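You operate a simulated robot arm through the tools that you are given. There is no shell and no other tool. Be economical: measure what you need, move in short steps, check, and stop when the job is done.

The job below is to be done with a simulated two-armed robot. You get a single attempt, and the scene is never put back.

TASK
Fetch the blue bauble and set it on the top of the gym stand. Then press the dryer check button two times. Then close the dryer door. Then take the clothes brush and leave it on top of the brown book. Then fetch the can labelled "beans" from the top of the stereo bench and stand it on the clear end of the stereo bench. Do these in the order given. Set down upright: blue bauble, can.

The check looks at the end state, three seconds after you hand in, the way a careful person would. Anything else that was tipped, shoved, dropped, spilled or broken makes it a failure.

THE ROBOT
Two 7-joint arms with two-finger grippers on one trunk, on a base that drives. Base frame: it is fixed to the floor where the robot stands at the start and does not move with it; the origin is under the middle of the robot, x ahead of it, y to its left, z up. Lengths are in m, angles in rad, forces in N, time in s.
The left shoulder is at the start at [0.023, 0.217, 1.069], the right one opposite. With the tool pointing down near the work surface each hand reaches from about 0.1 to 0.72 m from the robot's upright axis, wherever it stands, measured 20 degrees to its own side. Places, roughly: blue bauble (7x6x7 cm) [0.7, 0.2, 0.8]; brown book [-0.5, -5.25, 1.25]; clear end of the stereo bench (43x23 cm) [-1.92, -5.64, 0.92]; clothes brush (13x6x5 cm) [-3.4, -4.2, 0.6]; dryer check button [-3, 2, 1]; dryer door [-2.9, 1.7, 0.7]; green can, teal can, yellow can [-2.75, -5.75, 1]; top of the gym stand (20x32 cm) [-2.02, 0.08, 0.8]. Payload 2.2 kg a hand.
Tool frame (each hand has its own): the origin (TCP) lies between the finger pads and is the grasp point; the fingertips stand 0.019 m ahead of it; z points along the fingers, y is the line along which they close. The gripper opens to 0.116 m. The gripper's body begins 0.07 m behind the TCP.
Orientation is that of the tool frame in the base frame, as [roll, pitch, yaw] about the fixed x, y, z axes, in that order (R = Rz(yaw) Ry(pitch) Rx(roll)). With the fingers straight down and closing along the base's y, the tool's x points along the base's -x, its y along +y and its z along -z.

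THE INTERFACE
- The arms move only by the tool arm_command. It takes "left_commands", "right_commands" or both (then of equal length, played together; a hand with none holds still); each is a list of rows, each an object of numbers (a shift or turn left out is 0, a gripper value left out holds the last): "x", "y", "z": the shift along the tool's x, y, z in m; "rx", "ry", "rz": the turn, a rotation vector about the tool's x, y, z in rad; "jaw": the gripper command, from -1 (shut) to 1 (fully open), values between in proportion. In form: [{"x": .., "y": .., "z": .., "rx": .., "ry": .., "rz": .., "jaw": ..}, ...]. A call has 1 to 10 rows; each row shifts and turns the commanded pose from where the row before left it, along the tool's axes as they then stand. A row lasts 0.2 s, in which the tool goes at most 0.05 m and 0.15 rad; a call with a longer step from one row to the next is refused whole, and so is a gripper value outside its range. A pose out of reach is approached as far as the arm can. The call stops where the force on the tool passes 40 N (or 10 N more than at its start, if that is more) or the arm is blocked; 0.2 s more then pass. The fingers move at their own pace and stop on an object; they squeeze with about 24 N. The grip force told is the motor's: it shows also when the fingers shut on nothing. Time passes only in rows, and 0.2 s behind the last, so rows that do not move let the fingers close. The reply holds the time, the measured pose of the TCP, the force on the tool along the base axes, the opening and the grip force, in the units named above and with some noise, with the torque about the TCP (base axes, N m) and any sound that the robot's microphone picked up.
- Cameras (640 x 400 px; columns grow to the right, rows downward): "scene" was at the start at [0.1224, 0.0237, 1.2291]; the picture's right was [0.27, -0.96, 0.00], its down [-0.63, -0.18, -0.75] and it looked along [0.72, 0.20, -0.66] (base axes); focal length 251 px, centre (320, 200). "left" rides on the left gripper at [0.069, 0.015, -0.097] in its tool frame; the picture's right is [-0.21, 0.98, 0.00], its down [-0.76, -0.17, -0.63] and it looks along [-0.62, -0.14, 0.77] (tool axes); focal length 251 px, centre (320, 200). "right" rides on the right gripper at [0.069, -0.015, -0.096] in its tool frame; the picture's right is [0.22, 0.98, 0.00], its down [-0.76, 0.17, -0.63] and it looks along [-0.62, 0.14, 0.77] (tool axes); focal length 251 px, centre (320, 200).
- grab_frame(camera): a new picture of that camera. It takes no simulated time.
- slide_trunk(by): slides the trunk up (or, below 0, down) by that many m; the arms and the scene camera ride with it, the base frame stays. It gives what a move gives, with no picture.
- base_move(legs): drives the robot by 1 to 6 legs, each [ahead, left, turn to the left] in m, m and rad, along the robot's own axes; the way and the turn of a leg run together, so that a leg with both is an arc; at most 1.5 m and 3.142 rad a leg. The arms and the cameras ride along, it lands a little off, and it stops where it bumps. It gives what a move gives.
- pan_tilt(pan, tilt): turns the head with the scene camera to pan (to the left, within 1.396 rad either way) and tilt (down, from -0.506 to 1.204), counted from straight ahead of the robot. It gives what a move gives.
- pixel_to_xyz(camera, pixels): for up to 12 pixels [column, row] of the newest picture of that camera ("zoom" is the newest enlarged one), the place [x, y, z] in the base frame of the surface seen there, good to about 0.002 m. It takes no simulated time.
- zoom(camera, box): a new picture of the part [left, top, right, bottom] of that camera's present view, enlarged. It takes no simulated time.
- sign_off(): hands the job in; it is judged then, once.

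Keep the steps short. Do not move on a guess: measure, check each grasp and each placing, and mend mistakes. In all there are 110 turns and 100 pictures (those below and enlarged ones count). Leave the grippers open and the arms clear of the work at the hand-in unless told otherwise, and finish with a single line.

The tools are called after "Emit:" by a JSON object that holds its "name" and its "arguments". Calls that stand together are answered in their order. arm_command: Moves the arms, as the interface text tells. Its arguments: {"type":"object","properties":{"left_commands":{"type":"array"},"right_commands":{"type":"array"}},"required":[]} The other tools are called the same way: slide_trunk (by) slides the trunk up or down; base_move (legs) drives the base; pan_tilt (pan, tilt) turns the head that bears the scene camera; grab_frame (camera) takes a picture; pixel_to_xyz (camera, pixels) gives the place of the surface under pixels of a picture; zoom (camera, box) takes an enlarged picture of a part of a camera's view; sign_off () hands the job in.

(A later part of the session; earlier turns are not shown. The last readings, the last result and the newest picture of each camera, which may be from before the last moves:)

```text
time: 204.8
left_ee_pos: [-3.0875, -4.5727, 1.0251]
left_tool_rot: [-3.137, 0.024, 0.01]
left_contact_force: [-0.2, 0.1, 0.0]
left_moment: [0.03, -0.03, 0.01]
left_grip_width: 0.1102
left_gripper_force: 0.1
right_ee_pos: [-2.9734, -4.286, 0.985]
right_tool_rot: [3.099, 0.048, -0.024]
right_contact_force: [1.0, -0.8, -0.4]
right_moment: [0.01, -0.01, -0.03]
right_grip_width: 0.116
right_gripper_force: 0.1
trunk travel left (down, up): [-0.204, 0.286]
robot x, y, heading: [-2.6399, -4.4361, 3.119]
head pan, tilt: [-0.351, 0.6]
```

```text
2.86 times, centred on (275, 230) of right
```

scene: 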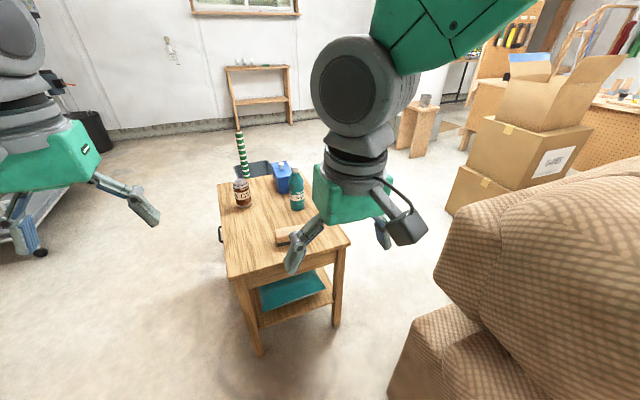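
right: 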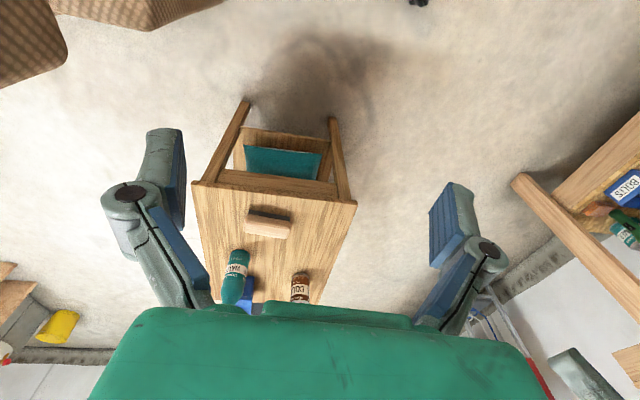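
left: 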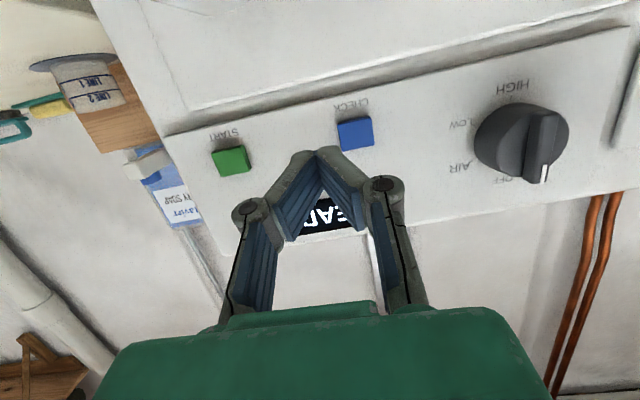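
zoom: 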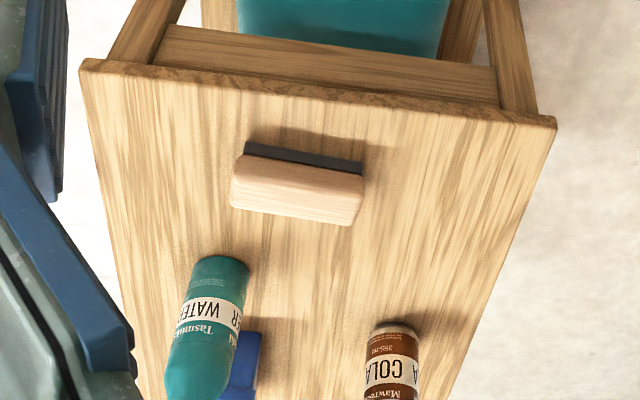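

Brush: top z≈0.628, lying nearly along y, centre about (-3.435, -4.24). Get its exact angle, then turn the right tool 90° so it closes across the brush, and drive 0.17 m nearer.

Emit:
{"name": "pixel_to_xyz", "arguments": {"camera": "zoom", "pixels": [[250, 168], [352, 183], [238, 200], [345, 217], [300, 195], [300, 155], [240, 160], [357, 190]]}}

Emit:
{"name": "arm_command", "arguments": {"right_commands": [{"rz": -0.15}, {"rz": -0.15}, {"rz": -0.15}, {"rz": -0.15}, {"rz": -0.15}, {"rz": -0.15}, {"rz": -0.15}, {"rz": -0.15}, {"rz": -0.15}, {"rz": -0.15}]}}

Emit:
{"name": "base_move", "arguments": {"legs": [[0.17, 0, 0]]}}

Emit:
{"name": "grab_frame", "arguments": {"camera": "scene"}}

```text
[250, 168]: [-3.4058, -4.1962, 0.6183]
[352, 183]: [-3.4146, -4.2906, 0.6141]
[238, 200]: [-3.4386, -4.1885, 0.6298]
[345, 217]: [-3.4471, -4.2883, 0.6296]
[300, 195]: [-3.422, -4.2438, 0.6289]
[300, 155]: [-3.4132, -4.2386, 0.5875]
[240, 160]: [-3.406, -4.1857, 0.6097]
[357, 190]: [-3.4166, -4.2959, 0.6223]
```

```text
time: 207.0
left_ee_pos: [-3.0866, -4.5728, 1.0249]
left_tool_rot: [-3.139, 0.025, 0.008]
left_contact_force: [0.2, -0.9, -0.7]
left_moment: [-0.01, 0.0, 0.01]
left_grip_width: 0.1101
left_gripper_force: 0.1
right_ee_pos: [-2.9741, -4.2852, 0.9832]
right_tool_rot: [-3.096, 0.045, 1.481]
right_contact_force: [0.4, -0.5, -0.8]
right_moment: [0.0, 0.01, 0.0]
right_grip_width: 0.1161
right_gripper_force: 0.0
trunk travel left (down, up): [-0.204, 0.286]
robot x, y, heading: [-2.6412, -4.4328, 3.118]
head pan, tilt: [-0.351, 0.6]
```

```text
time: 208.5
left_ee_pos: [-3.2537, -4.5698, 1.0238]
left_tool_rot: [-3.138, 0.024, 0.011]
left_contact_force: [-0.6, 0.2, 0.0]
left_moment: [0.03, -0.01, -0.01]
left_grip_width: 0.1103
left_gripper_force: 0.1
right_ee_pos: [-3.1413, -4.2819, 0.9833]
right_tool_rot: [-3.095, 0.045, 1.481]
right_contact_force: [-0.2, -0.3, 0.5]
right_moment: [0.01, -0.02, 0.0]
right_grip_width: 0.1162
right_gripper_force: 0.0
trunk travel left (down, up): [-0.204, 0.286]
robot x, y, heading: [-2.8031, -4.4278, 3.116]
head pan, tilt: [-0.351, 0.6]
```

```text
23 pictures are left
```

scene: 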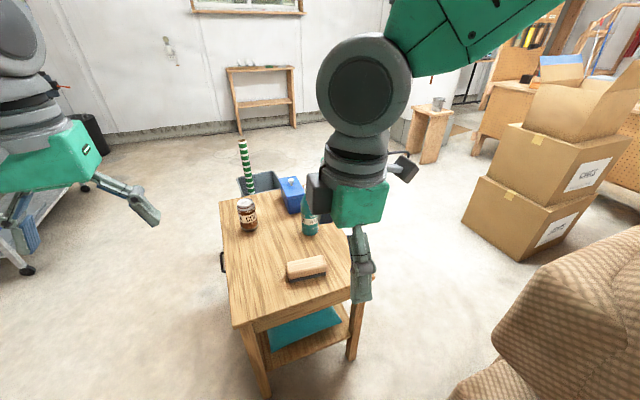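

Tool closing axis (0.996, -0.09) matches the brush's cross direction. Correct the small tilt and move over the brush at height 0.98.

Emit:
{"name": "arm_command", "arguments": {"right_commands": [{"rx": -0.0466, "ry": 0.045}, {"x": 0.002, "y": -0.043}, {"x": 0.002, "y": -0.043}, {"x": 0.002, "y": -0.043}, {"x": 0.002, "y": -0.043}, {"x": 0.002, "y": -0.043}, {"x": 0.002, "y": -0.043}, {"x": 0.002, "y": -0.043}, {}, {}]}}

Emit:
{"name": "arm_command", "arguments": {"right_commands": [{"z": 0.045}, {"z": 0.045}, {"z": 0.045}, {"z": 0.045}, {"z": 0.045}, {}, {}]}}

Emit:
{"name": "grab_frame", "arguments": {"camera": "right"}}

```text
time: 210.7
left_ee_pos: [-3.2522, -4.5691, 1.0257]
left_tool_rot: [-3.137, 0.024, 0.011]
left_contact_force: [-0.6, -1.0, -1.1]
left_moment: [-0.04, 0.02, 0.0]
left_grip_width: 0.1102
left_gripper_force: 0.0
right_ee_pos: [-3.4413, -4.2396, 0.9826]
right_tool_rot: [-3.141, 0.003, 1.479]
right_contact_force: [-0.6, -0.4, 0.1]
right_moment: [0.0, -0.01, 0.0]
right_grip_width: 0.1159
right_gripper_force: 0.0
trunk travel left (down, up): [-0.204, 0.286]
robot x, y, heading: [-2.8032, -4.4295, 3.119]
head pan, tilt: [-0.351, 0.6]
```

```text
time: 212.3
left_ee_pos: [-3.2529, -4.5702, 1.0256]
left_tool_rot: [-3.138, 0.023, 0.01]
left_contact_force: [-0.2, -0.4, 0.2]
left_moment: [0.0, 0.01, -0.02]
left_grip_width: 0.1102
left_gripper_force: 0.0
right_ee_pos: [-3.4361, -4.2404, 0.7584]
right_tool_rot: [-3.14, 0.003, 1.479]
right_contact_force: [-0.9, 0.3, 0.4]
right_moment: [0.01, 0.0, 0.01]
right_grip_width: 0.1157
right_gripper_force: 0.0
trunk travel left (down, up): [-0.204, 0.286]
robot x, y, heading: [-2.8054, -4.4318, 3.121]
head pan, tilt: [-0.351, 0.6]
```

```text
22 pictures are left
```

right: 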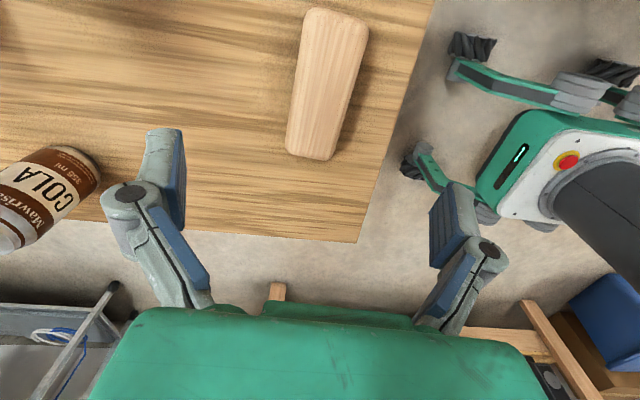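

Brush sits between the fingers. Descend to TCP z≈0.607 and close.

Emit:
{"name": "arm_command", "arguments": {"right_commands": [{"z": 0.04}, {"z": 0.04}, {"z": 0.035}, {"z": 0.02}, {"z": 0.015}, {}, {"jaw": 0}, {"jaw": -1}, {}, {}]}}

Emit:
{"name": "grab_frame", "arguments": {"camera": "right"}}

```text
time: 214.5
left_ee_pos: [-3.2513, -4.5705, 1.0251]
left_tool_rot: [-3.139, 0.026, 0.01]
left_contact_force: [-0.5, -0.4, -0.5]
left_moment: [0.03, 0.01, 0.0]
left_grip_width: 0.1103
left_gripper_force: 0.0
right_ee_pos: [-3.4376, -4.2405, 0.6099]
right_tool_rot: [-3.139, 0.002, 1.478]
right_contact_force: [0.0, 0.4, 0.0]
right_moment: [-0.11, -0.03, -0.06]
right_grip_width: 0.0509
right_gripper_force: 24.0
trunk travel left (down, up): [-0.204, 0.286]
robot x, y, heading: [-2.8067, -4.43, 3.125]
head pan, tilt: [-0.351, 0.6]
```

```text
21 pictures are left
```

right: 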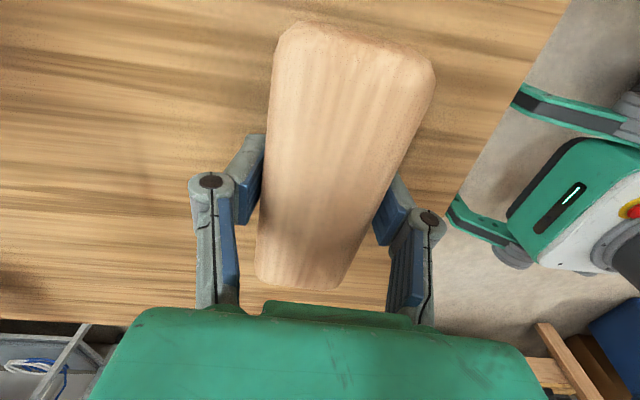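

Gripped (0.051 m). Lift 0.4 m, pull the hand in, and back away.

Emit:
{"name": "arm_command", "arguments": {"right_commands": [{"z": -0.02}, {"z": -0.04}, {"z": -0.045}, {"z": -0.045}, {"z": -0.045}, {"z": -0.045}, {"z": -0.045}, {"z": -0.045}, {"z": -0.045}, {}]}}

Emit:
{"name": "arm_command", "arguments": {"right_commands": [{"y": 0.045}, {"y": 0.045}, {"y": 0.045}, {"y": 0.045}, {"y": 0.045}, {}]}}

Emit:
{"name": "base_move", "arguments": {"legs": [[-1.2, 0, 0], [-1.2, -0.25, 0], [0, 0, 1.59]]}}

Emit:
{"name": "slide_trunk", "arguments": {"by": 0.26}}

Emit:
{"name": "pan_tilt", "arguments": {"pan": -0.15, "tilt": 0.45}}

Emit:
{"name": "grab_frame", "arguments": {"camera": "scene"}}

```text
time: 216.7
left_ee_pos: [-3.2519, -4.5704, 1.0245]
left_tool_rot: [-3.138, 0.025, 0.009]
left_contact_force: [0.1, 0.6, 0.1]
left_moment: [0.01, -0.01, 0.03]
left_grip_width: 0.1102
left_gripper_force: 0.0
right_ee_pos: [-3.4375, -4.2409, 0.9842]
right_tool_rot: [-3.141, 0.002, 1.479]
right_contact_force: [-0.2, -0.2, -1.5]
right_moment: [-0.03, -0.02, 0.0]
right_grip_width: 0.0507
right_gripper_force: 23.9
trunk travel left (down, up): [-0.204, 0.286]
robot x, y, heading: [-2.8017, -4.4303, 3.116]
head pan, tilt: [-0.351, 0.6]
```

```text
time: 218.1
left_ee_pos: [-3.254, -4.5703, 1.0245]
left_tool_rot: [-3.138, 0.025, 0.009]
left_contact_force: [-0.2, -0.5, 0.5]
left_moment: [-0.01, 0.03, -0.05]
left_grip_width: 0.11
left_gripper_force: 0.0
right_ee_pos: [-3.2148, -4.2624, 0.9842]
right_tool_rot: [3.141, 0.002, 1.479]
right_contact_force: [0.5, 0.2, -1.5]
right_moment: [0.03, -0.02, 0.0]
right_grip_width: 0.0506
right_gripper_force: 23.7
trunk travel left (down, up): [-0.204, 0.286]
robot x, y, heading: [-2.8063, -4.4306, 3.116]
head pan, tilt: [-0.351, 0.6]
```

```text
time: 233.6
left_ee_pos: [-0.3068, -4.6987, 1.0249]
left_tool_rot: [-3.138, 0.026, 1.591]
left_contact_force: [0.6, 0.2, 0.7]
left_moment: [0.0, 0.03, -0.03]
left_grip_width: 0.1103
left_gripper_force: 0.0
right_ee_pos: [-0.6138, -4.6625, 0.9863]
right_tool_rot: [-3.14, 0.002, 3.061]
right_contact_force: [-0.2, 0.7, -0.6]
right_moment: [-0.01, -0.01, -0.01]
right_grip_width: 0.0509
right_gripper_force: 24.0
trunk travel left (down, up): [-0.204, 0.286]
robot x, y, heading: [-0.4536, -4.2494, -1.582]
head pan, tilt: [-0.351, 0.6]
```

```text
time: 236.2
left_ee_pos: [-0.3063, -4.6963, 1.2873]
left_tool_rot: [-3.138, 0.029, 1.592]
left_contact_force: [-0.7, -0.7, -0.1]
left_moment: [0.03, 0.01, 0.02]
left_grip_width: 0.1102
left_gripper_force: 0.0
right_ee_pos: [-0.6144, -4.6609, 1.2465]
right_tool_rot: [-3.137, 0.001, 3.06]
right_contact_force: [0.5, 0.2, -1.3]
right_moment: [-0.02, 0.02, 0.03]
right_grip_width: 0.0509
right_gripper_force: 24.6
trunk travel left (down, up): [-0.464, 0.026]
robot x, y, heading: [-0.4486, -4.2523, -1.579]
head pan, tilt: [-0.351, 0.6]
```

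```text
time: 237.0
left_ee_pos: [-0.306, -4.6959, 1.2861]
left_tool_rot: [-3.138, 0.027, 1.593]
left_contact_force: [0.0, -0.4, 0.4]
left_moment: [0.01, -0.01, -0.03]
left_grip_width: 0.1101
left_gripper_force: 0.0
right_ee_pos: [-0.6154, -4.6613, 1.247]
right_tool_rot: [-3.138, 0.0, 3.058]
right_contact_force: [0.5, 0.4, -1.5]
right_moment: [0.0, -0.01, 0.01]
right_grip_width: 0.0507
right_gripper_force: 24.2
trunk travel left (down, up): [-0.464, 0.026]
robot x, y, heading: [-0.4477, -4.2538, -1.585]
head pan, tilt: [-0.15, 0.45]
```

```text
20 pictures are left
```

scene: 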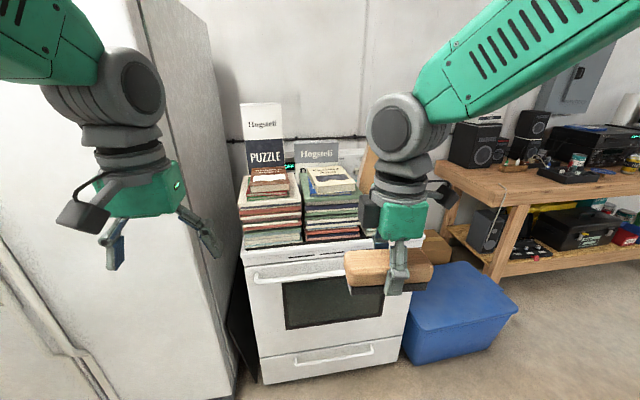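

Books on the stove ahead. Zoom to identify the brown one and measure tops.

Emit:
{"name": "zoom", "arguments": {"camera": "scene", "box": [220, 90, 380, 260]}}

Emit:
{"name": "pixel_to_xyz", "arguments": {"camera": "scene", "pixels": [[268, 175], [252, 178], [283, 176], [270, 192], [330, 182], [315, 170], [352, 185], [328, 190], [370, 165], [190, 200], [270, 183], [245, 200]]}}

```text
2.35 times, centred on (300, 175) of scene
```

zoom: 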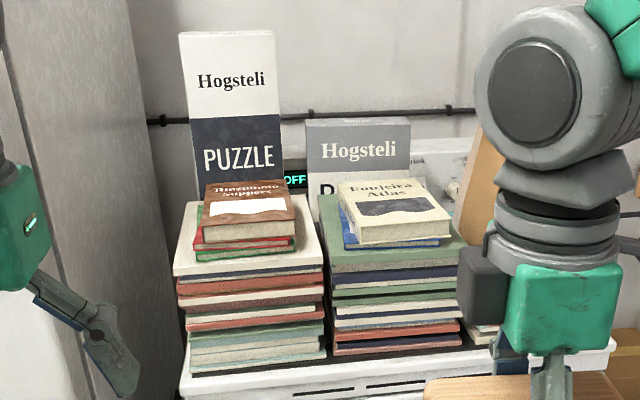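

```text
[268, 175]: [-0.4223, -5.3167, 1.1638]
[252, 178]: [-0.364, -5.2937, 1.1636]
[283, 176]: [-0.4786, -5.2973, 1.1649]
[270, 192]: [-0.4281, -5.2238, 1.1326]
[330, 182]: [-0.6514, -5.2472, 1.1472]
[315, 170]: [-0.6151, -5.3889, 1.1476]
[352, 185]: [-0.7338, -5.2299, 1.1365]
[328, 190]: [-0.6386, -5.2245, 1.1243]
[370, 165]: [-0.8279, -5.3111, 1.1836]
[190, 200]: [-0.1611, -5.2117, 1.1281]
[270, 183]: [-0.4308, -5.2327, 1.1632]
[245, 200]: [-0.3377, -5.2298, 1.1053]
```

The brown book lies on top of the left stack, top z≈1.164. Measure its corners, the puzzle box behind it and the fridge side.

Emit:
{"name": "pixel_to_xyz", "arguments": {"camera": "zoom", "pixels": [[210, 188], [280, 186], [291, 215], [206, 219], [250, 203], [235, 165], [190, 130], [200, 240], [292, 228], [160, 200], [120, 330], [350, 190]]}}

```text
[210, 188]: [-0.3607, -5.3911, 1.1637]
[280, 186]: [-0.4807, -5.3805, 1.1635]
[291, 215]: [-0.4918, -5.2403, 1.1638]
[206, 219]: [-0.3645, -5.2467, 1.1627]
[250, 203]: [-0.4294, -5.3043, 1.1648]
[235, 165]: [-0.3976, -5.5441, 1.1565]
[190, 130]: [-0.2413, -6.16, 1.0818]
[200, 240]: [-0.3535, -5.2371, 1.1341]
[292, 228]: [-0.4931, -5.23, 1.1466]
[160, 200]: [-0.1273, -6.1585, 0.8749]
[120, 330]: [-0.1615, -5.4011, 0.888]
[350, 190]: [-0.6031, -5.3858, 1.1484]
```

Book top: x -0.36…-0.49, y -5.235…-5.395. The left hand would be in the way; check the fridge's front location and pull the left hand back.

Emit:
{"name": "pixel_to_xyz", "arguments": {"camera": "scene", "pixels": [[40, 200], [20, 300], [60, 330], [150, 260], [210, 330], [100, 20], [235, 380], [225, 300]]}}

Emit:
{"name": "arm_command", "arguments": {"left_commands": [{"x": 0.04}, {"x": 0.04}, {"x": 0.04}, {"x": 0.04}, {"x": 0.04}, {}]}}

```text
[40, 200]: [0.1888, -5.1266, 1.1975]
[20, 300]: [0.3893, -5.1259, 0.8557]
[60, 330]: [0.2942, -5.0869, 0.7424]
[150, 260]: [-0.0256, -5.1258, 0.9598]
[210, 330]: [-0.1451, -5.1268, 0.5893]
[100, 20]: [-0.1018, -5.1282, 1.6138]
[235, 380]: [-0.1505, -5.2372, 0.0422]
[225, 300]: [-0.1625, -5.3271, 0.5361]
```

```text
time: 238.4
left_ee_pos: [-0.3107, -4.4984, 1.2813]
left_tool_rot: [-3.137, 0.025, 1.593]
left_contact_force: [0.5, 0.6, -0.2]
left_moment: [-0.01, 0.0, 0.01]
left_grip_width: 0.1104
left_gripper_force: 0.1
right_ee_pos: [-0.6147, -4.6619, 1.2464]
right_tool_rot: [-3.139, 0.0, 3.06]
right_contact_force: [-0.7, -0.3, -1.2]
right_moment: [0.04, 0.0, 0.02]
right_grip_width: 0.0508
right_gripper_force: 24.2
trunk travel left (down, up): [-0.464, 0.026]
robot x, y, heading: [-0.451, -4.2548, -1.585]
head pan, tilt: [-0.15, 0.45]
```

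Fridge front at y=-5.126, fine. Drive ahead 0.42 m.

Emit:
{"name": "base_move", "arguments": {"legs": [[0.42, 0, 0]]}}

Emit:
{"name": "arm_command", "arguments": {"right_commands": [{"z": -0.03}, {}, {}]}}

```text
time: 241.0
left_ee_pos: [-0.3144, -4.9177, 1.2799]
left_tool_rot: [-3.136, 0.029, 1.595]
left_contact_force: [-0.9, -0.2, -0.1]
left_moment: [-0.02, -0.02, -0.01]
left_grip_width: 0.11
left_gripper_force: 0.1
right_ee_pos: [-0.6161, -5.0834, 1.2478]
right_tool_rot: [-3.138, 0.0, 3.062]
right_contact_force: [0.2, 0.7, -1.1]
right_moment: [0.0, 0.03, 0.02]
right_grip_width: 0.0507
right_gripper_force: 23.8
trunk travel left (down, up): [-0.464, 0.026]
robot x, y, heading: [-0.4566, -4.6763, -1.585]
head pan, tilt: [-0.15, 0.45]
```

```text
time: 241.8
left_ee_pos: [-0.3146, -4.9189, 1.2807]
left_tool_rot: [-3.137, 0.027, 1.595]
left_contact_force: [-0.2, -0.5, 0.3]
left_moment: [0.03, -0.02, 0.0]
left_grip_width: 0.1102
left_gripper_force: 0.1
right_ee_pos: [-0.6167, -5.0827, 1.2768]
right_tool_rot: [-3.138, -0.001, 3.065]
right_contact_force: [-0.3, 0.3, -0.9]
right_moment: [-0.03, -0.03, 0.0]
right_grip_width: 0.0506
right_gripper_force: 24.1
trunk travel left (down, up): [-0.464, 0.026]
robot x, y, heading: [-0.4542, -4.6752, -1.581]
head pan, tilt: [-0.15, 0.45]
```

Move the brush over the book: first forward 0.217, then sideways 0.207.

Emit:
{"name": "arm_command", "arguments": {"right_commands": [{"y": -0.0434}, {"y": -0.0434}, {"y": -0.0434}, {"y": -0.0434}, {"y": -0.0434}, {"x": -0.0414}, {"x": -0.0414}, {"x": -0.0414}, {"x": -0.0414}, {"x": -0.0414}]}}

Emit:
{"name": "arm_command", "arguments": {"right_commands": [{}, {}]}}

Emit:
{"name": "grab_frame", "arguments": {"camera": "scene"}}

```text
time: 244.0
left_ee_pos: [-0.3123, -4.9186, 1.2794]
left_tool_rot: [-3.136, 0.03, 1.595]
left_contact_force: [-0.3, -0.4, 0.0]
left_moment: [0.02, -0.01, -0.01]
left_grip_width: 0.1102
left_gripper_force: 0.0
right_ee_pos: [-0.4315, -5.3069, 1.2756]
right_tool_rot: [-3.141, -0.003, 3.061]
right_contact_force: [-0.4, 0.3, 0.0]
right_moment: [0.01, 0.01, 0.01]
right_grip_width: 0.0507
right_gripper_force: 23.7
right hand out of reach, approached as far as the arm can: row 10
trunk travel left (down, up): [-0.464, 0.026]
robot x, y, heading: [-0.4539, -4.6762, -1.588]
head pan, tilt: [-0.15, 0.45]
```

```text
time: 244.6
left_ee_pos: [-0.3136, -4.9177, 1.2813]
left_tool_rot: [-3.137, 0.028, 1.596]
left_contact_force: [0.8, 0.1, -0.1]
left_moment: [0.01, 0.01, 0.0]
left_grip_width: 0.1101
left_gripper_force: 0.0
right_ee_pos: [-0.4323, -5.3067, 1.2766]
right_tool_rot: [-3.138, 0.0, 3.06]
right_contact_force: [-0.3, -0.7, -1.4]
right_moment: [0.0, 0.0, 0.02]
right_grip_width: 0.0507
right_gripper_force: 24.0
trunk travel left (down, up): [-0.464, 0.026]
robot x, y, heading: [-0.4601, -4.6764, -1.582]
head pan, tilt: [-0.15, 0.45]
```

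```text
18 pictures are left
```

scene: 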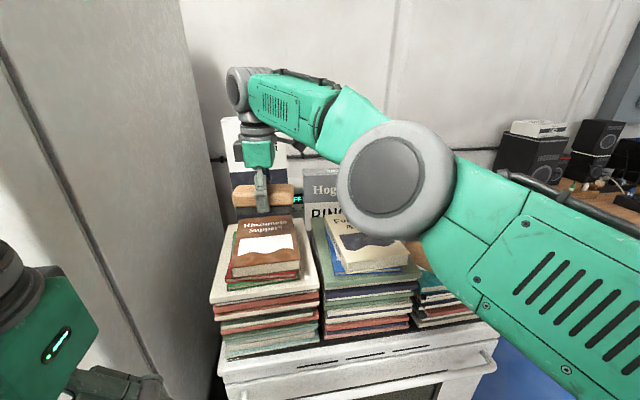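

Over the book. Lower 7 cm, then small steps until contact (expected TCP z≈1.195).

Emit:
{"name": "arm_command", "arguments": {"right_commands": [{"z": 0.03}, {"z": 0.03}, {"z": 0.01}, {}, {}]}}

Emit:
{"name": "arm_command", "arguments": {"right_commands": [{"z": 0.005}, {}, {"z": 0.003}, {}]}}

```text
time: 245.8
left_ee_pos: [-0.3141, -4.917, 1.2804]
left_tool_rot: [-3.137, 0.028, 1.596]
left_contact_force: [0.0, -0.5, -0.1]
left_moment: [0.0, 0.02, 0.01]
left_grip_width: 0.1102
left_gripper_force: 0.0
right_ee_pos: [-0.4323, -5.3068, 1.2072]
right_tool_rot: [-3.141, -0.001, 3.063]
right_contact_force: [-0.9, -0.1, -1.1]
right_moment: [-0.02, 0.02, 0.0]
right_grip_width: 0.0507
right_gripper_force: 23.5
trunk travel left (down, up): [-0.464, 0.026]
robot x, y, heading: [-0.4564, -4.6765, -1.586]
head pan, tilt: [-0.15, 0.45]
```

```text
time: 246.8
left_ee_pos: [-0.314, -4.9188, 1.2799]
left_tool_rot: [-3.136, 0.03, 1.594]
left_contact_force: [0.0, -0.4, -0.4]
left_moment: [-0.02, 0.02, -0.01]
left_grip_width: 0.1101
left_gripper_force: 0.1
right_ee_pos: [-0.4313, -5.3067, 1.1998]
right_tool_rot: [-3.139, 0.002, 3.062]
right_contact_force: [0.5, -0.4, -1.7]
right_moment: [0.0, -0.02, 0.01]
right_grip_width: 0.0505
right_gripper_force: 23.7
trunk travel left (down, up): [-0.464, 0.026]
robot x, y, heading: [-0.4549, -4.6741, -1.582]
head pan, tilt: [-0.15, 0.45]
```

Not in contact yet at 1.1998; continue in 2 mm steps.

Emit:
{"name": "arm_command", "arguments": {"right_commands": [{"z": 0.002}, {}, {"z": 0.002}, {}]}}

Emit:
{"name": "arm_command", "arguments": {"right_commands": [{"z": 0.0015}, {}]}}

```text
time: 247.8
left_ee_pos: [-0.3137, -4.9179, 1.2803]
left_tool_rot: [-3.138, 0.029, 1.595]
left_contact_force: [-0.3, 0.4, 0.4]
left_moment: [-0.03, 0.01, -0.03]
left_grip_width: 0.11
left_gripper_force: 0.1
right_ee_pos: [-0.433, -5.3077, 1.1951]
right_tool_rot: [-3.138, -0.001, 3.062]
right_contact_force: [0.4, 0.7, -1.4]
right_moment: [-0.01, 0.0, 0.0]
right_grip_width: 0.0505
right_gripper_force: 23.8
trunk travel left (down, up): [-0.464, 0.026]
robot x, y, heading: [-0.4571, -4.6783, -1.587]
head pan, tilt: [-0.15, 0.45]
```

```text
time: 248.4
left_ee_pos: [-0.3145, -4.9164, 1.281]
left_tool_rot: [-3.136, 0.03, 1.595]
left_contact_force: [0.4, 0.3, 0.8]
left_moment: [0.01, -0.01, -0.01]
left_grip_width: 0.1105
left_gripper_force: 0.1
right_ee_pos: [-0.4334, -5.3074, 1.1961]
right_tool_rot: [-3.135, 0.002, 3.063]
right_contact_force: [-0.7, 0.4, 3.5]
right_moment: [0.08, -0.29, 0.0]
right_grip_width: 0.0503
right_gripper_force: 24.4
trunk travel left (down, up): [-0.464, 0.026]
robot x, y, heading: [-0.4552, -4.6774, -1.585]
head pan, tilt: [-0.15, 0.45]
```

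Contact (about 5 N). Open gently and rise.

Emit:
{"name": "arm_command", "arguments": {"right_commands": [{"jaw": -0.1}, {"jaw": 0.0}, {"jaw": 0.2}, {"jaw": 0.5}, {}, {"z": -0.02}, {"z": -0.03}, {"z": -0.04}, {"z": -0.03}, {}]}}

Emit:
{"name": "zoom", "arguments": {"camera": "scene", "box": [180, 100, 430, 280]}}

```text
time: 250.6
left_ee_pos: [-0.314, -4.9165, 1.2812]
left_tool_rot: [-3.135, 0.029, 1.595]
left_contact_force: [0.4, -0.2, 0.0]
left_moment: [0.02, -0.01, 0.02]
left_grip_width: 0.1102
left_gripper_force: 0.0
right_ee_pos: [-0.435, -5.2953, 1.3157]
right_tool_rot: [-3.138, 0.0, 3.064]
right_contact_force: [-0.4, 0.2, 0.4]
right_moment: [-0.01, -0.02, 0.03]
right_grip_width: 0.0869
right_gripper_force: 0.1
right hand out of reach, approached as far as the arm can: row 8, 9
trunk travel left (down, up): [-0.464, 0.026]
robot x, y, heading: [-0.4559, -4.679, -1.584]
head pan, tilt: [-0.15, 0.45]
```

```text
2.22 times, centred on (305, 190) of scene
```

zoom: 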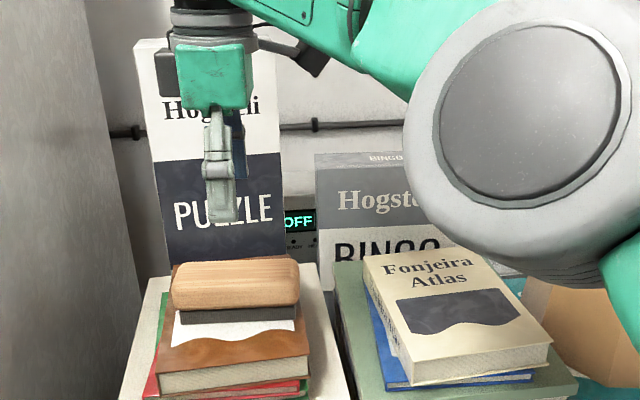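

The brush lies on the brown book. Retract, back off, strafe to the stereo bench near x≈-2.55 and lower the trunk.

Emit:
{"name": "arm_command", "arguments": {"right_commands": [{"y": 0.045}, {"y": 0.045}, {"y": 0.045}, {"y": 0.045}, {"y": 0.045}, {"x": 0.04}, {"x": 0.04}, {"x": 0.04}]}}

Emit:
{"name": "base_move", "arguments": {"legs": [[-0.2, 0, 0], [0, -1.05, 0], [0, -1.05, 0]]}}

Emit:
{"name": "slide_trunk", "arguments": {"by": -0.15}}

Emit:
{"name": "pan_tilt", "arguments": {"pan": 0.1, "tilt": 0.4}}

Emit:
{"name": "grab_frame", "arguments": {"camera": "scene"}}

```text
time: 252.4
left_ee_pos: [-0.3177, -4.9162, 1.2814]
left_tool_rot: [-3.14, 0.032, 1.596]
left_contact_force: [-0.6, 0.7, 0.4]
left_moment: [0.0, -0.01, 0.01]
left_grip_width: 0.1103
left_gripper_force: 0.1
right_ee_pos: [-0.543, -5.0569, 1.3158]
right_tool_rot: [-3.135, 0.002, 3.063]
right_contact_force: [-0.1, 0.2, 0.7]
right_moment: [0.0, -0.01, 0.03]
right_grip_width: 0.0869
right_gripper_force: 0.1
trunk travel left (down, up): [-0.464, 0.026]
robot x, y, heading: [-0.4551, -4.676, -1.584]
head pan, tilt: [-0.15, 0.45]
```

```text
time: 264.0
left_ee_pos: [-2.4175, -4.6829, 1.2809]
left_tool_rot: [-3.13, 0.029, 1.591]
left_contact_force: [-1.1, 0.7, 0.0]
left_moment: [0.03, 0.01, -0.03]
left_grip_width: 0.1105
left_gripper_force: 0.1
right_ee_pos: [-2.6405, -4.823, 1.3152]
right_tool_rot: [-3.137, -0.005, 3.06]
right_contact_force: [0.4, 0.5, -0.1]
right_moment: [-0.03, -0.03, 0.0]
right_grip_width: 0.0869
right_gripper_force: 0.0
trunk travel left (down, up): [-0.464, 0.026]
robot x, y, heading: [-2.5666, -4.4404, -1.59]
head pan, tilt: [-0.15, 0.45]
```

```text
time: 265.8
left_ee_pos: [-2.4218, -4.6802, 1.1311]
left_tool_rot: [-3.135, 0.028, 1.591]
left_contact_force: [0.0, 0.2, 0.0]
left_moment: [0.01, 0.05, -0.02]
left_grip_width: 0.11
left_gripper_force: 0.0
right_ee_pos: [-2.6457, -4.8217, 1.1657]
right_tool_rot: [-3.138, -0.002, 3.06]
right_contact_force: [-0.9, -0.4, 0.3]
right_moment: [-0.04, -0.02, 0.01]
right_grip_width: 0.087
right_gripper_force: 0.1
trunk travel left (down, up): [-0.314, 0.176]
robot x, y, heading: [-2.5651, -4.4436, -1.585]
head pan, tilt: [-0.15, 0.45]
```

```text
time: 266.6
left_ee_pos: [-2.4261, -4.6807, 1.1324]
left_tool_rot: [-3.139, 0.031, 1.592]
left_contact_force: [0.3, 0.1, -0.3]
left_moment: [0.02, 0.01, -0.01]
left_grip_width: 0.1103
left_gripper_force: 0.0
right_ee_pos: [-2.651, -4.821, 1.1644]
right_tool_rot: [-3.137, 0.0, 3.058]
right_contact_force: [-0.4, -0.7, 0.2]
right_moment: [0.0, -0.02, -0.01]
right_grip_width: 0.0872
right_gripper_force: 0.0
trunk travel left (down, up): [-0.314, 0.176]
robot x, y, heading: [-2.5669, -4.4424, -1.587]
head pan, tilt: [0.099, 0.4]
```

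```text
16 pictures are left
```

scene: 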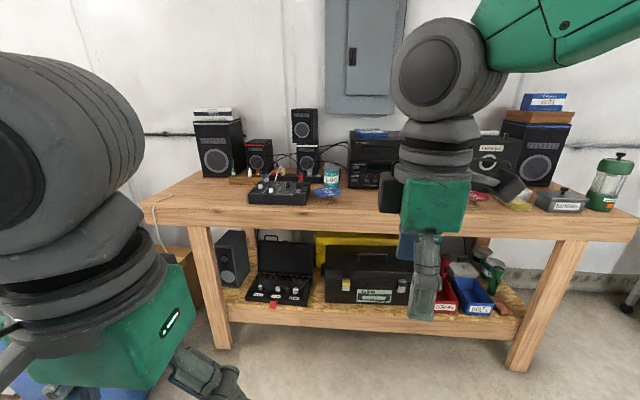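

I see a teal can at (330,177). Zoom in around there.

Emit:
{"name": "zoom", "arguments": {"camera": "scene", "box": [230, 130, 430, 220]}}

Emit:
{"name": "zoom", "arguments": {"camera": "scene", "box": [440, 110, 640, 230]}}

Emit:
{"name": "pixel_to_xyz", "arguments": {"camera": "scene", "pixels": [[330, 170], [331, 180], [320, 190], [300, 195], [220, 195], [180, 200], [240, 222], [225, 178], [370, 205], [610, 180]]}}

```text
3.20 times, centred on (330, 175) of scene
```

zoom: 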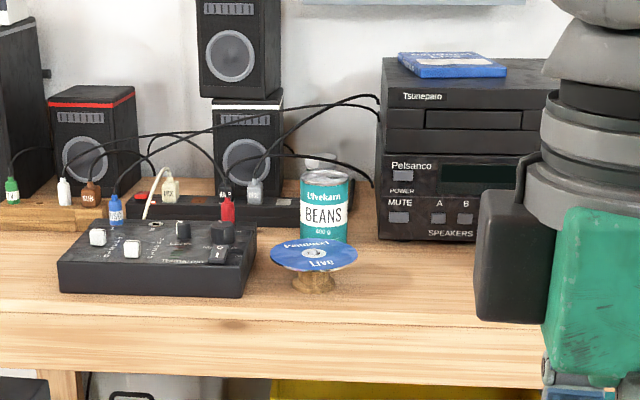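

```text
3.20 times, centred on (540, 170) of scene
```

zoom: 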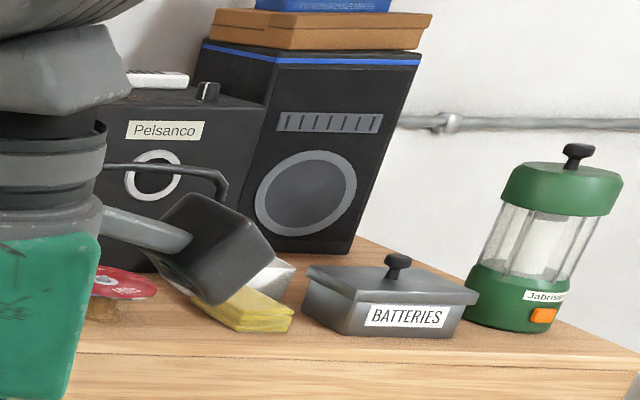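

```text
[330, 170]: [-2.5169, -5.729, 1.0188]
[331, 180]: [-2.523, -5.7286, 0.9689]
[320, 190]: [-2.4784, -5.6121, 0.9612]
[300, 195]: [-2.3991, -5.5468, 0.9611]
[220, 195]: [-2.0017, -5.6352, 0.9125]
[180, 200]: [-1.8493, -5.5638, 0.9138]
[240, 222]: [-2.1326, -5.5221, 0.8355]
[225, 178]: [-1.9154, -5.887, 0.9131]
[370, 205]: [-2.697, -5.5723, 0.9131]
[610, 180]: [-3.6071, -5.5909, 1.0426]
```

The teal can is "BEANS": front face at (-2.52, -5.729), body z 0.913 to about 1.02, with a CD stand in front (z 0.96). Measure its top and the neighbours.

Emit:
{"name": "pixel_to_xyz", "arguments": {"camera": "scene", "pixels": [[331, 166], [325, 168], [337, 168], [331, 172], [341, 170], [330, 162], [301, 177], [309, 172], [321, 178], [350, 182], [330, 188], [345, 160]]}}

Emit:
{"name": "zoom", "arguments": {"camera": "scene", "box": [300, 145, 365, 200]}}

```text
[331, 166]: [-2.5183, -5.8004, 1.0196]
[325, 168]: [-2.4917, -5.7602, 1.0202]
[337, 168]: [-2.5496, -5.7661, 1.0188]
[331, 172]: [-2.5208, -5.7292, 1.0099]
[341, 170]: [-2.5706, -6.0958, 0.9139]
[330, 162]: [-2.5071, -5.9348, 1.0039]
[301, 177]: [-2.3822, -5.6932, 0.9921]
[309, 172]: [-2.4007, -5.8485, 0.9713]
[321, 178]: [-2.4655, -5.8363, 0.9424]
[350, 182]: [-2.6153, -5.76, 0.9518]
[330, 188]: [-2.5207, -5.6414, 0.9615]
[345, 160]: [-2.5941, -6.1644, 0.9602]
```

```text
7.27 times, centred on (332, 172) of scene
```

zoom: 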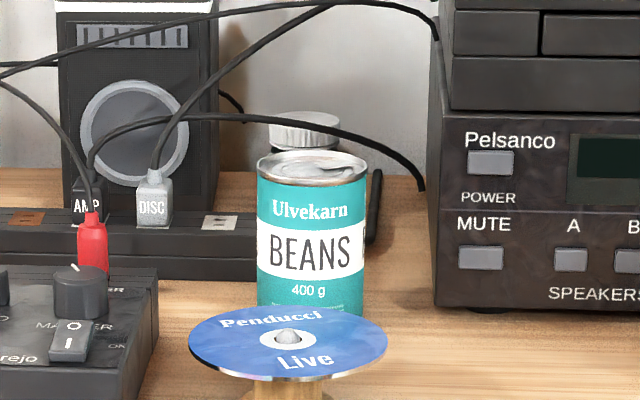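

Can centre (-2.52, -5.764), top z 1.0195; nothing taller is beside it within finger range. The left hand already has the right orientation (camera towards me, closing along x). Drive so the can is in the left hand's reach.

Emit:
{"name": "base_move", "arguments": {"legs": [[0.3, -0.145, 0], [0.34, 0, 0]]}}

Emit:
{"name": "arm_command", "arguments": {"left_commands": [{"ry": 0.03, "jaw": 0.75}, {}, {}]}}

```text
time: 270.6
left_ee_pos: [-2.5685, -5.3178, 1.1303]
left_tool_rot: [-3.128, 0.029, 1.591]
left_contact_force: [-0.4, 0.7, -0.3]
left_moment: [0.0, 0.0, -0.01]
left_grip_width: 0.1099
left_gripper_force: 0.0
right_ee_pos: [-2.7929, -5.4589, 1.1655]
right_tool_rot: [-3.134, -0.009, 3.061]
right_contact_force: [0.6, -0.3, 0.5]
right_moment: [0.01, 0.04, -0.04]
right_grip_width: 0.0871
right_gripper_force: 0.1
trunk travel left (down, up): [-0.314, 0.176]
robot x, y, heading: [-2.7223, -5.0813, -1.584]
head pan, tilt: [0.099, 0.4]
```

```text
time: 271.4
left_ee_pos: [-2.5674, -5.3167, 1.1311]
left_tool_rot: [-3.126, 0.001, 1.592]
left_contact_force: [0.0, 0.6, 0.4]
left_moment: [-0.03, 0.01, 0.03]
left_grip_width: 0.1012
left_gripper_force: 0.1
right_ee_pos: [-2.79, -5.4582, 1.1664]
right_tool_rot: [-3.132, -0.009, 3.064]
right_contact_force: [0.5, 0.4, 0.4]
right_moment: [-0.02, 0.08, 0.0]
right_grip_width: 0.0872
right_gripper_force: 0.1
trunk travel left (down, up): [-0.314, 0.176]
robot x, y, heading: [-2.7192, -5.0747, -1.589]
head pan, tilt: [0.099, 0.4]
```

Move forward over the can at z 1.13.

Emit:
{"name": "arm_command", "arguments": {"left_commands": [{"x": -0.0448, "y": 0.0038}, {"x": -0.0448, "y": 0.0038}, {"x": -0.0448, "y": 0.0038}, {"x": -0.0448, "y": 0.0038}, {"x": -0.0448, "y": 0.0038}, {"x": -0.0448, "y": 0.0038}, {"x": -0.0448, "y": 0.0038}, {"x": -0.0448, "y": 0.0038}, {"x": -0.0448, "y": 0.0038}, {"x": -0.0448, "y": 0.0038}]}}

Emit:
{"name": "arm_command", "arguments": {"left_commands": [{}, {}, {}, {}]}}

Emit:
{"name": "grab_frame", "arguments": {"camera": "left"}}

```text
time: 273.6
left_ee_pos: [-2.5593, -5.7493, 1.1389]
left_tool_rot: [3.124, -0.019, 1.576]
left_contact_force: [0.0, 0.0, 0.8]
left_moment: [-0.01, -0.06, 0.02]
left_grip_width: 0.1015
left_gripper_force: 0.1
right_ee_pos: [-2.8274, -5.4536, 1.1656]
right_tool_rot: [-3.131, 0.019, 3.058]
right_contact_force: [-1.4, -0.1, 0.7]
right_moment: [0.02, -0.09, 0.03]
right_grip_width: 0.0871
right_gripper_force: 0.0
trunk travel left (down, up): [-0.314, 0.176]
robot x, y, heading: [-2.7224, -5.0799, -1.586]
head pan, tilt: [0.099, 0.4]
stopped in row 10 (left hand): the force on the tool passed its limit at 95 N (the readings are from after the stop); the commanded pose is now the measured one
```

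```text
time: 274.6
left_ee_pos: [-2.5495, -5.75, 1.137]
left_tool_rot: [3.13, -0.023, 1.577]
left_contact_force: [0.2, 0.2, 0.1]
left_moment: [0.02, 0.01, -0.02]
left_grip_width: 0.1017
left_gripper_force: 0.1
right_ee_pos: [-2.8197, -5.456, 1.1662]
right_tool_rot: [-3.133, 0.013, 3.061]
right_contact_force: [0.1, 0.2, -0.2]
right_moment: [0.01, 0.01, -0.03]
right_grip_width: 0.0871
right_gripper_force: 0.1
trunk travel left (down, up): [-0.314, 0.176]
robot x, y, heading: [-2.7225, -5.0804, -1.588]
head pan, tilt: [0.099, 0.4]
```

```text
12 pictures are left
```

left: 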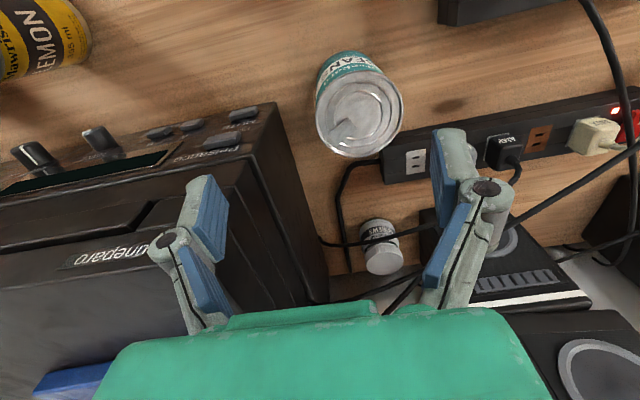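

The hand bumped something (95 N) when the body swayed toward the hi-fi deck. Look at the scene for any displacement.

Emit:
{"name": "grab_frame", "arguments": {"camera": "scene"}}

Emit:
{"name": "pixel_to_xyz", "arguments": {"camera": "left", "pixels": [[360, 105], [330, 110], [400, 105], [260, 120], [245, 155], [300, 290], [100, 250], [205, 210], [440, 220]]}}

```text
11 pictures are left
```

scene: 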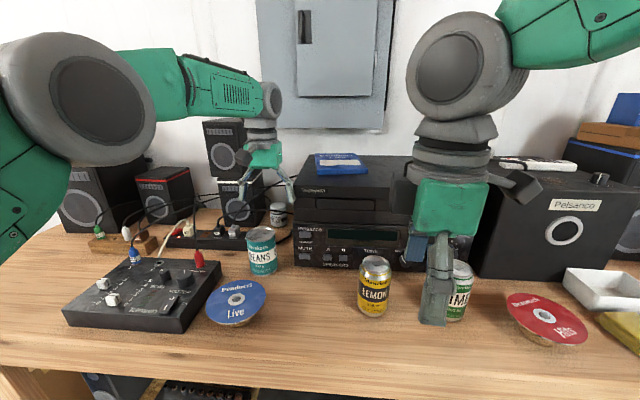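

```text
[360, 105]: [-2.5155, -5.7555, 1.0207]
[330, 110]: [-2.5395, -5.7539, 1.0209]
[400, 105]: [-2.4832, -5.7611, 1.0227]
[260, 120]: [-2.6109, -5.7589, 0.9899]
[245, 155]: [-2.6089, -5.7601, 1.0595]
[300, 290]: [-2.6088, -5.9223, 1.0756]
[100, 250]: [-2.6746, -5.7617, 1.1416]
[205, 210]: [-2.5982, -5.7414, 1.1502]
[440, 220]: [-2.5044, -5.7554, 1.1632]
```

Nothing has shifted: the deck's front and side read the same as before. Now step slowly sideways 3 cm away from the deck, 1.4 cm forward, and let it settle.

Emit:
{"name": "arm_command", "arguments": {"left_commands": [{"y": 0.01, "jaw": 0.55}, {"y": 0.01}, {"y": 0.011}, {"x": -0.007}, {"x": -0.007}, {}, {}, {}, {}, {}]}}

Emit:
{"name": "arm_command", "arguments": {"left_commands": [{}, {}, {}, {}, {}]}}

Emit:
{"name": "grab_frame", "arguments": {"camera": "left"}}

```text
time: 276.8
left_ee_pos: [-2.5123, -5.7641, 1.1351]
left_tool_rot: [3.133, -0.023, 1.576]
left_contact_force: [-0.1, 0.6, 0.4]
left_moment: [-0.01, 0.01, 0.01]
left_grip_width: 0.09
left_gripper_force: 0.0
right_ee_pos: [-2.813, -5.4546, 1.1659]
right_tool_rot: [-3.132, 0.008, 3.062]
right_contact_force: [-0.1, -0.1, 0.6]
right_moment: [-0.01, 0.03, -0.01]
right_grip_width: 0.0869
right_gripper_force: 0.2
trunk travel left (down, up): [-0.314, 0.176]
robot x, y, heading: [-2.7205, -5.0791, -1.585]
head pan, tilt: [0.099, 0.4]
```

```text
time: 278.0
left_ee_pos: [-2.516, -5.7644, 1.1372]
left_tool_rot: [3.133, -0.023, 1.578]
left_contact_force: [0.1, 0.0, 0.4]
left_moment: [0.0, -0.01, -0.02]
left_grip_width: 0.0897
left_gripper_force: 0.2
right_ee_pos: [-2.816, -5.4551, 1.166]
right_tool_rot: [-3.134, 0.011, 3.06]
right_contact_force: [-0.6, 0.8, 0.2]
right_moment: [0.01, -0.04, 0.02]
right_grip_width: 0.087
right_gripper_force: 0.1
trunk travel left (down, up): [-0.314, 0.176]
robot x, y, heading: [-2.7217, -5.0753, -1.583]
head pan, tilt: [0.099, 0.4]
```

```text
10 pictures are left
```

left: 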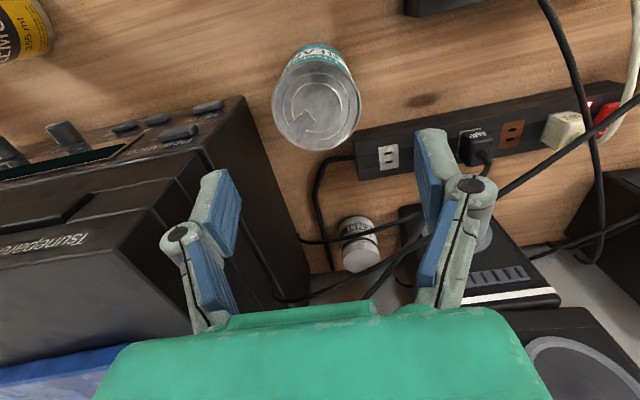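

Settled and centred on the can. Descend gently 13 cm, check, then the last part.

Emit:
{"name": "arm_command", "arguments": {"left_commands": [{"z": 0.015}, {"z": 0.02}, {"z": 0.02}, {"z": 0.02}, {"z": 0.02}, {"z": 0.015}, {"z": 0.015}, {}, {}, {}]}}

Emit:
{"name": "grab_frame", "arguments": {"camera": "left"}}

```text
time: 280.2
left_ee_pos: [-2.5141, -5.7597, 1.0113]
left_tool_rot: [3.134, -0.024, 1.579]
left_contact_force: [-0.1, 0.3, 0.0]
left_moment: [0.02, 0.02, -0.04]
left_grip_width: 0.0898
left_gripper_force: 0.0
right_ee_pos: [-2.8162, -5.4557, 1.1668]
right_tool_rot: [-3.132, 0.01, 3.06]
right_contact_force: [0.0, -0.2, -0.1]
right_moment: [0.0, 0.0, 0.02]
right_grip_width: 0.0868
right_gripper_force: 0.0
trunk travel left (down, up): [-0.314, 0.176]
robot x, y, heading: [-2.7205, -5.0789, -1.584]
head pan, tilt: [0.099, 0.4]
```

```text
9 pictures are left
```

left: 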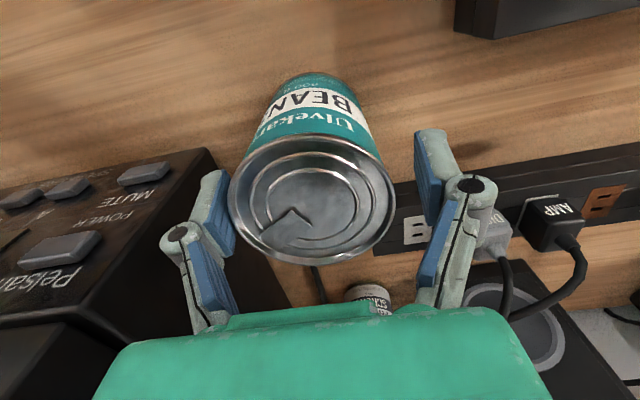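

The can is a bit toward the left finger. Shift 7 mm, go down 3.3 cm and close.

Emit:
{"name": "arm_command", "arguments": {"left_commands": [{"y": -0.007}, {}, {"z": 0.012}, {"z": 0.012}, {"z": 0.009}, {}, {"jaw": 0.2}, {"jaw": -1}, {}, {}]}}

Emit:
{"name": "grab_frame", "arguments": {"camera": "left"}}

```text
time: 282.4
left_ee_pos: [-2.5211, -5.7587, 0.9806]
left_tool_rot: [3.132, -0.014, 1.581]
left_contact_force: [5.3, -8.9, 29.8]
left_moment: [-0.3, -0.01, 0.12]
left_grip_width: 0.0851
left_gripper_force: 24.3
right_ee_pos: [-2.8158, -5.4527, 1.1668]
right_tool_rot: [-3.131, 0.01, 3.059]
right_contact_force: [-0.4, 0.1, -0.1]
right_moment: [-0.01, 0.02, -0.02]
right_grip_width: 0.0868
right_gripper_force: 0.1
trunk travel left (down, up): [-0.314, 0.176]
robot x, y, heading: [-2.7207, -5.0756, -1.584]
head pan, tilt: [0.099, 0.4]
```

```text
8 pictures are left
```

left: 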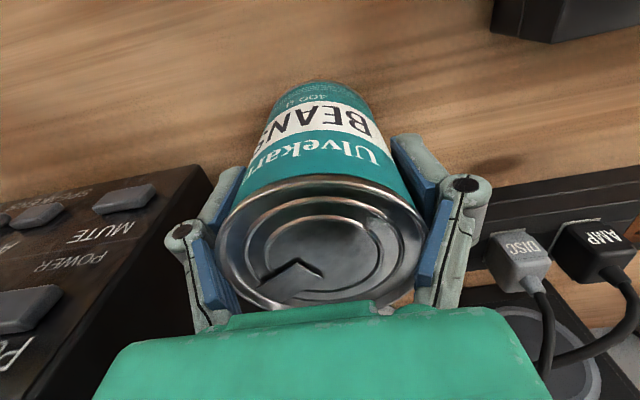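

Grip on the can: 0.085 m, 24 N, with some vertical reaction. Lift 2 cm and check.

Emit:
{"name": "arm_command", "arguments": {"left_commands": [{"z": -0.005}, {"z": -0.008}, {"z": -0.01}, {}, {}]}}

Emit:
{"name": "grab_frame", "arguments": {"camera": "scene"}}

```text
time: 283.6
left_ee_pos: [-2.5211, -5.7608, 0.9981]
left_tool_rot: [3.132, -0.023, 1.578]
left_contact_force: [0.0, -0.5, -3.7]
left_moment: [0.01, -0.02, 0.01]
left_grip_width: 0.0742
left_gripper_force: 24.1
right_ee_pos: [-2.8159, -5.4554, 1.1654]
right_tool_rot: [-3.133, 0.011, 3.059]
right_contact_force: [0.6, -0.7, -0.5]
right_moment: [0.03, 0.01, 0.02]
right_grip_width: 0.0868
right_gripper_force: 0.0
trunk travel left (down, up): [-0.314, 0.176]
robot x, y, heading: [-2.7209, -5.0743, -1.587]
head pan, tilt: [0.099, 0.4]
```

```text
7 pictures are left
```

scene: 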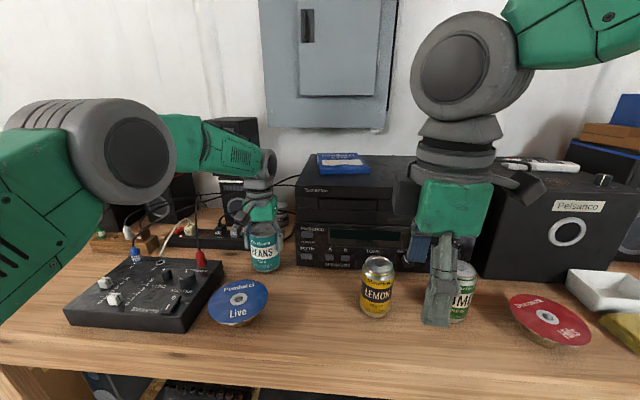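

The can is held (3.7 N weight, width 0.074). Raise it 12 cm so it clears the CD and plugs, then back off with the base, strafe 0.60 m left.

Emit:
{"name": "arm_command", "arguments": {"left_commands": [{"z": -0.015}, {"z": -0.02}, {"z": -0.025}, {"z": -0.025}, {"z": -0.02}, {"z": -0.015}, {}, {}]}}

Emit:
{"name": "base_move", "arguments": {"legs": [[-0.35, 0, 0], [0, 0.6, 0]]}}

Emit:
{"name": "pan_tilt", "arguments": {"pan": 0.2, "tilt": 0.5}}

Emit:
{"name": "grab_frame", "arguments": {"camera": "scene"}}

```text
time: 285.4
left_ee_pos: [-2.5212, -5.764, 1.1196]
left_tool_rot: [3.132, -0.023, 1.577]
left_contact_force: [0.8, 0.8, -4.5]
left_moment: [0.03, 0.0, 0.02]
left_grip_width: 0.0744
left_gripper_force: 23.8
right_ee_pos: [-2.8152, -5.4546, 1.1659]
right_tool_rot: [-3.134, 0.01, 3.06]
right_contact_force: [-1.1, 1.0, 0.9]
right_moment: [0.01, 0.0, 0.02]
right_grip_width: 0.0868
right_gripper_force: 0.1
trunk travel left (down, up): [-0.314, 0.176]
robot x, y, heading: [-2.7241, -5.0772, -1.585]
head pan, tilt: [0.099, 0.4]
```

```text
time: 290.6
left_ee_pos: [-1.9261, -5.4218, 1.1189]
left_tool_rot: [3.133, -0.023, 1.58]
left_contact_force: [0.9, 0.5, -5.0]
left_moment: [0.08, 0.01, 0.0]
left_grip_width: 0.0741
left_gripper_force: 24.3
right_ee_pos: [-2.22, -5.1124, 1.1656]
right_tool_rot: [-3.134, 0.011, 3.063]
right_contact_force: [0.1, 0.2, 0.1]
right_moment: [0.0, 0.0, -0.03]
right_grip_width: 0.087
right_gripper_force: 0.0
trunk travel left (down, up): [-0.314, 0.176]
robot x, y, heading: [-2.1287, -4.7323, -1.58]
head pan, tilt: [0.099, 0.4]
```

```text
time: 291.3
left_ee_pos: [-1.9294, -5.4181, 1.1219]
left_tool_rot: [3.129, -0.021, 1.581]
left_contact_force: [0.4, 0.5, -4.1]
left_moment: [0.06, -0.03, 0.0]
left_grip_width: 0.0742
left_gripper_force: 23.6
right_ee_pos: [-2.2221, -5.1098, 1.1666]
right_tool_rot: [-3.13, 0.013, 3.06]
right_contact_force: [-0.7, -0.5, 0.1]
right_moment: [0.0, -0.03, -0.02]
right_grip_width: 0.0869
right_gripper_force: 0.1
trunk travel left (down, up): [-0.314, 0.176]
robot x, y, heading: [-2.1281, -4.7346, -1.583]
head pan, tilt: [0.201, 0.499]
```

```text
6 pictures are left
```

scene: 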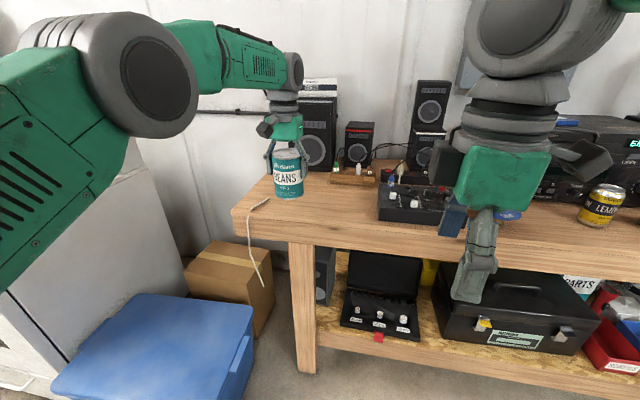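

The can hangs level over the front edge; a string lies near the bench corner. Measure can bottom and the target spot, then drive forward 0.22 m.

Emit:
{"name": "pixel_to_xyz", "arguments": {"camera": "scene", "pixels": [[289, 194], [289, 165], [255, 205], [265, 200], [315, 200], [340, 178], [300, 220], [275, 155]]}}

Emit:
{"name": "base_move", "arguments": {"legs": [[0.22, 0, 0]]}}

Emit:
{"name": "arm_command", "arguments": {"left_commands": [{}, {}, {}, {}, {}, {}]}}

```text
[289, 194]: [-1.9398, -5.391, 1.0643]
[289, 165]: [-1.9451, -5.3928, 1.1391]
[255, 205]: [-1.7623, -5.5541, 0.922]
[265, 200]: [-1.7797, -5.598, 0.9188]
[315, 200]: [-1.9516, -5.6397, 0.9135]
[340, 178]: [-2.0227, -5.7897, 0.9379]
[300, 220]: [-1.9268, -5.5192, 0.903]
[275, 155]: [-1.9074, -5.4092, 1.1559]
```

```text
time: 293.0
left_ee_pos: [-1.928, -5.6432, 1.1216]
left_tool_rot: [3.133, -0.02, 1.581]
left_contact_force: [0.1, 0.6, -4.7]
left_moment: [0.03, -0.05, 0.02]
left_grip_width: 0.0741
left_gripper_force: 23.9
right_ee_pos: [-2.2221, -5.3345, 1.167]
right_tool_rot: [-3.129, 0.008, 3.064]
right_contact_force: [0.2, -0.4, -0.2]
right_moment: [0.04, 0.0, -0.02]
right_grip_width: 0.0868
right_gripper_force: 0.0
trunk travel left (down, up): [-0.314, 0.176]
robot x, y, heading: [-2.1283, -4.9596, -1.585]
head pan, tilt: [0.201, 0.499]
```

```text
time: 294.4
left_ee_pos: [-1.9291, -5.6404, 1.124]
left_tool_rot: [3.134, -0.016, 1.583]
left_contact_force: [0.3, 0.5, -4.5]
left_moment: [0.06, -0.02, 0.02]
left_grip_width: 0.0743
left_gripper_force: 24.5
right_ee_pos: [-2.2202, -5.3288, 1.1689]
right_tool_rot: [-3.125, 0.01, 3.062]
right_contact_force: [0.0, 0.3, 0.8]
right_moment: [0.03, -0.01, 0.0]
right_grip_width: 0.0871
right_gripper_force: 0.1
trunk travel left (down, up): [-0.314, 0.176]
robot x, y, heading: [-2.1277, -4.9599, -1.581]
head pan, tilt: [0.201, 0.499]
```

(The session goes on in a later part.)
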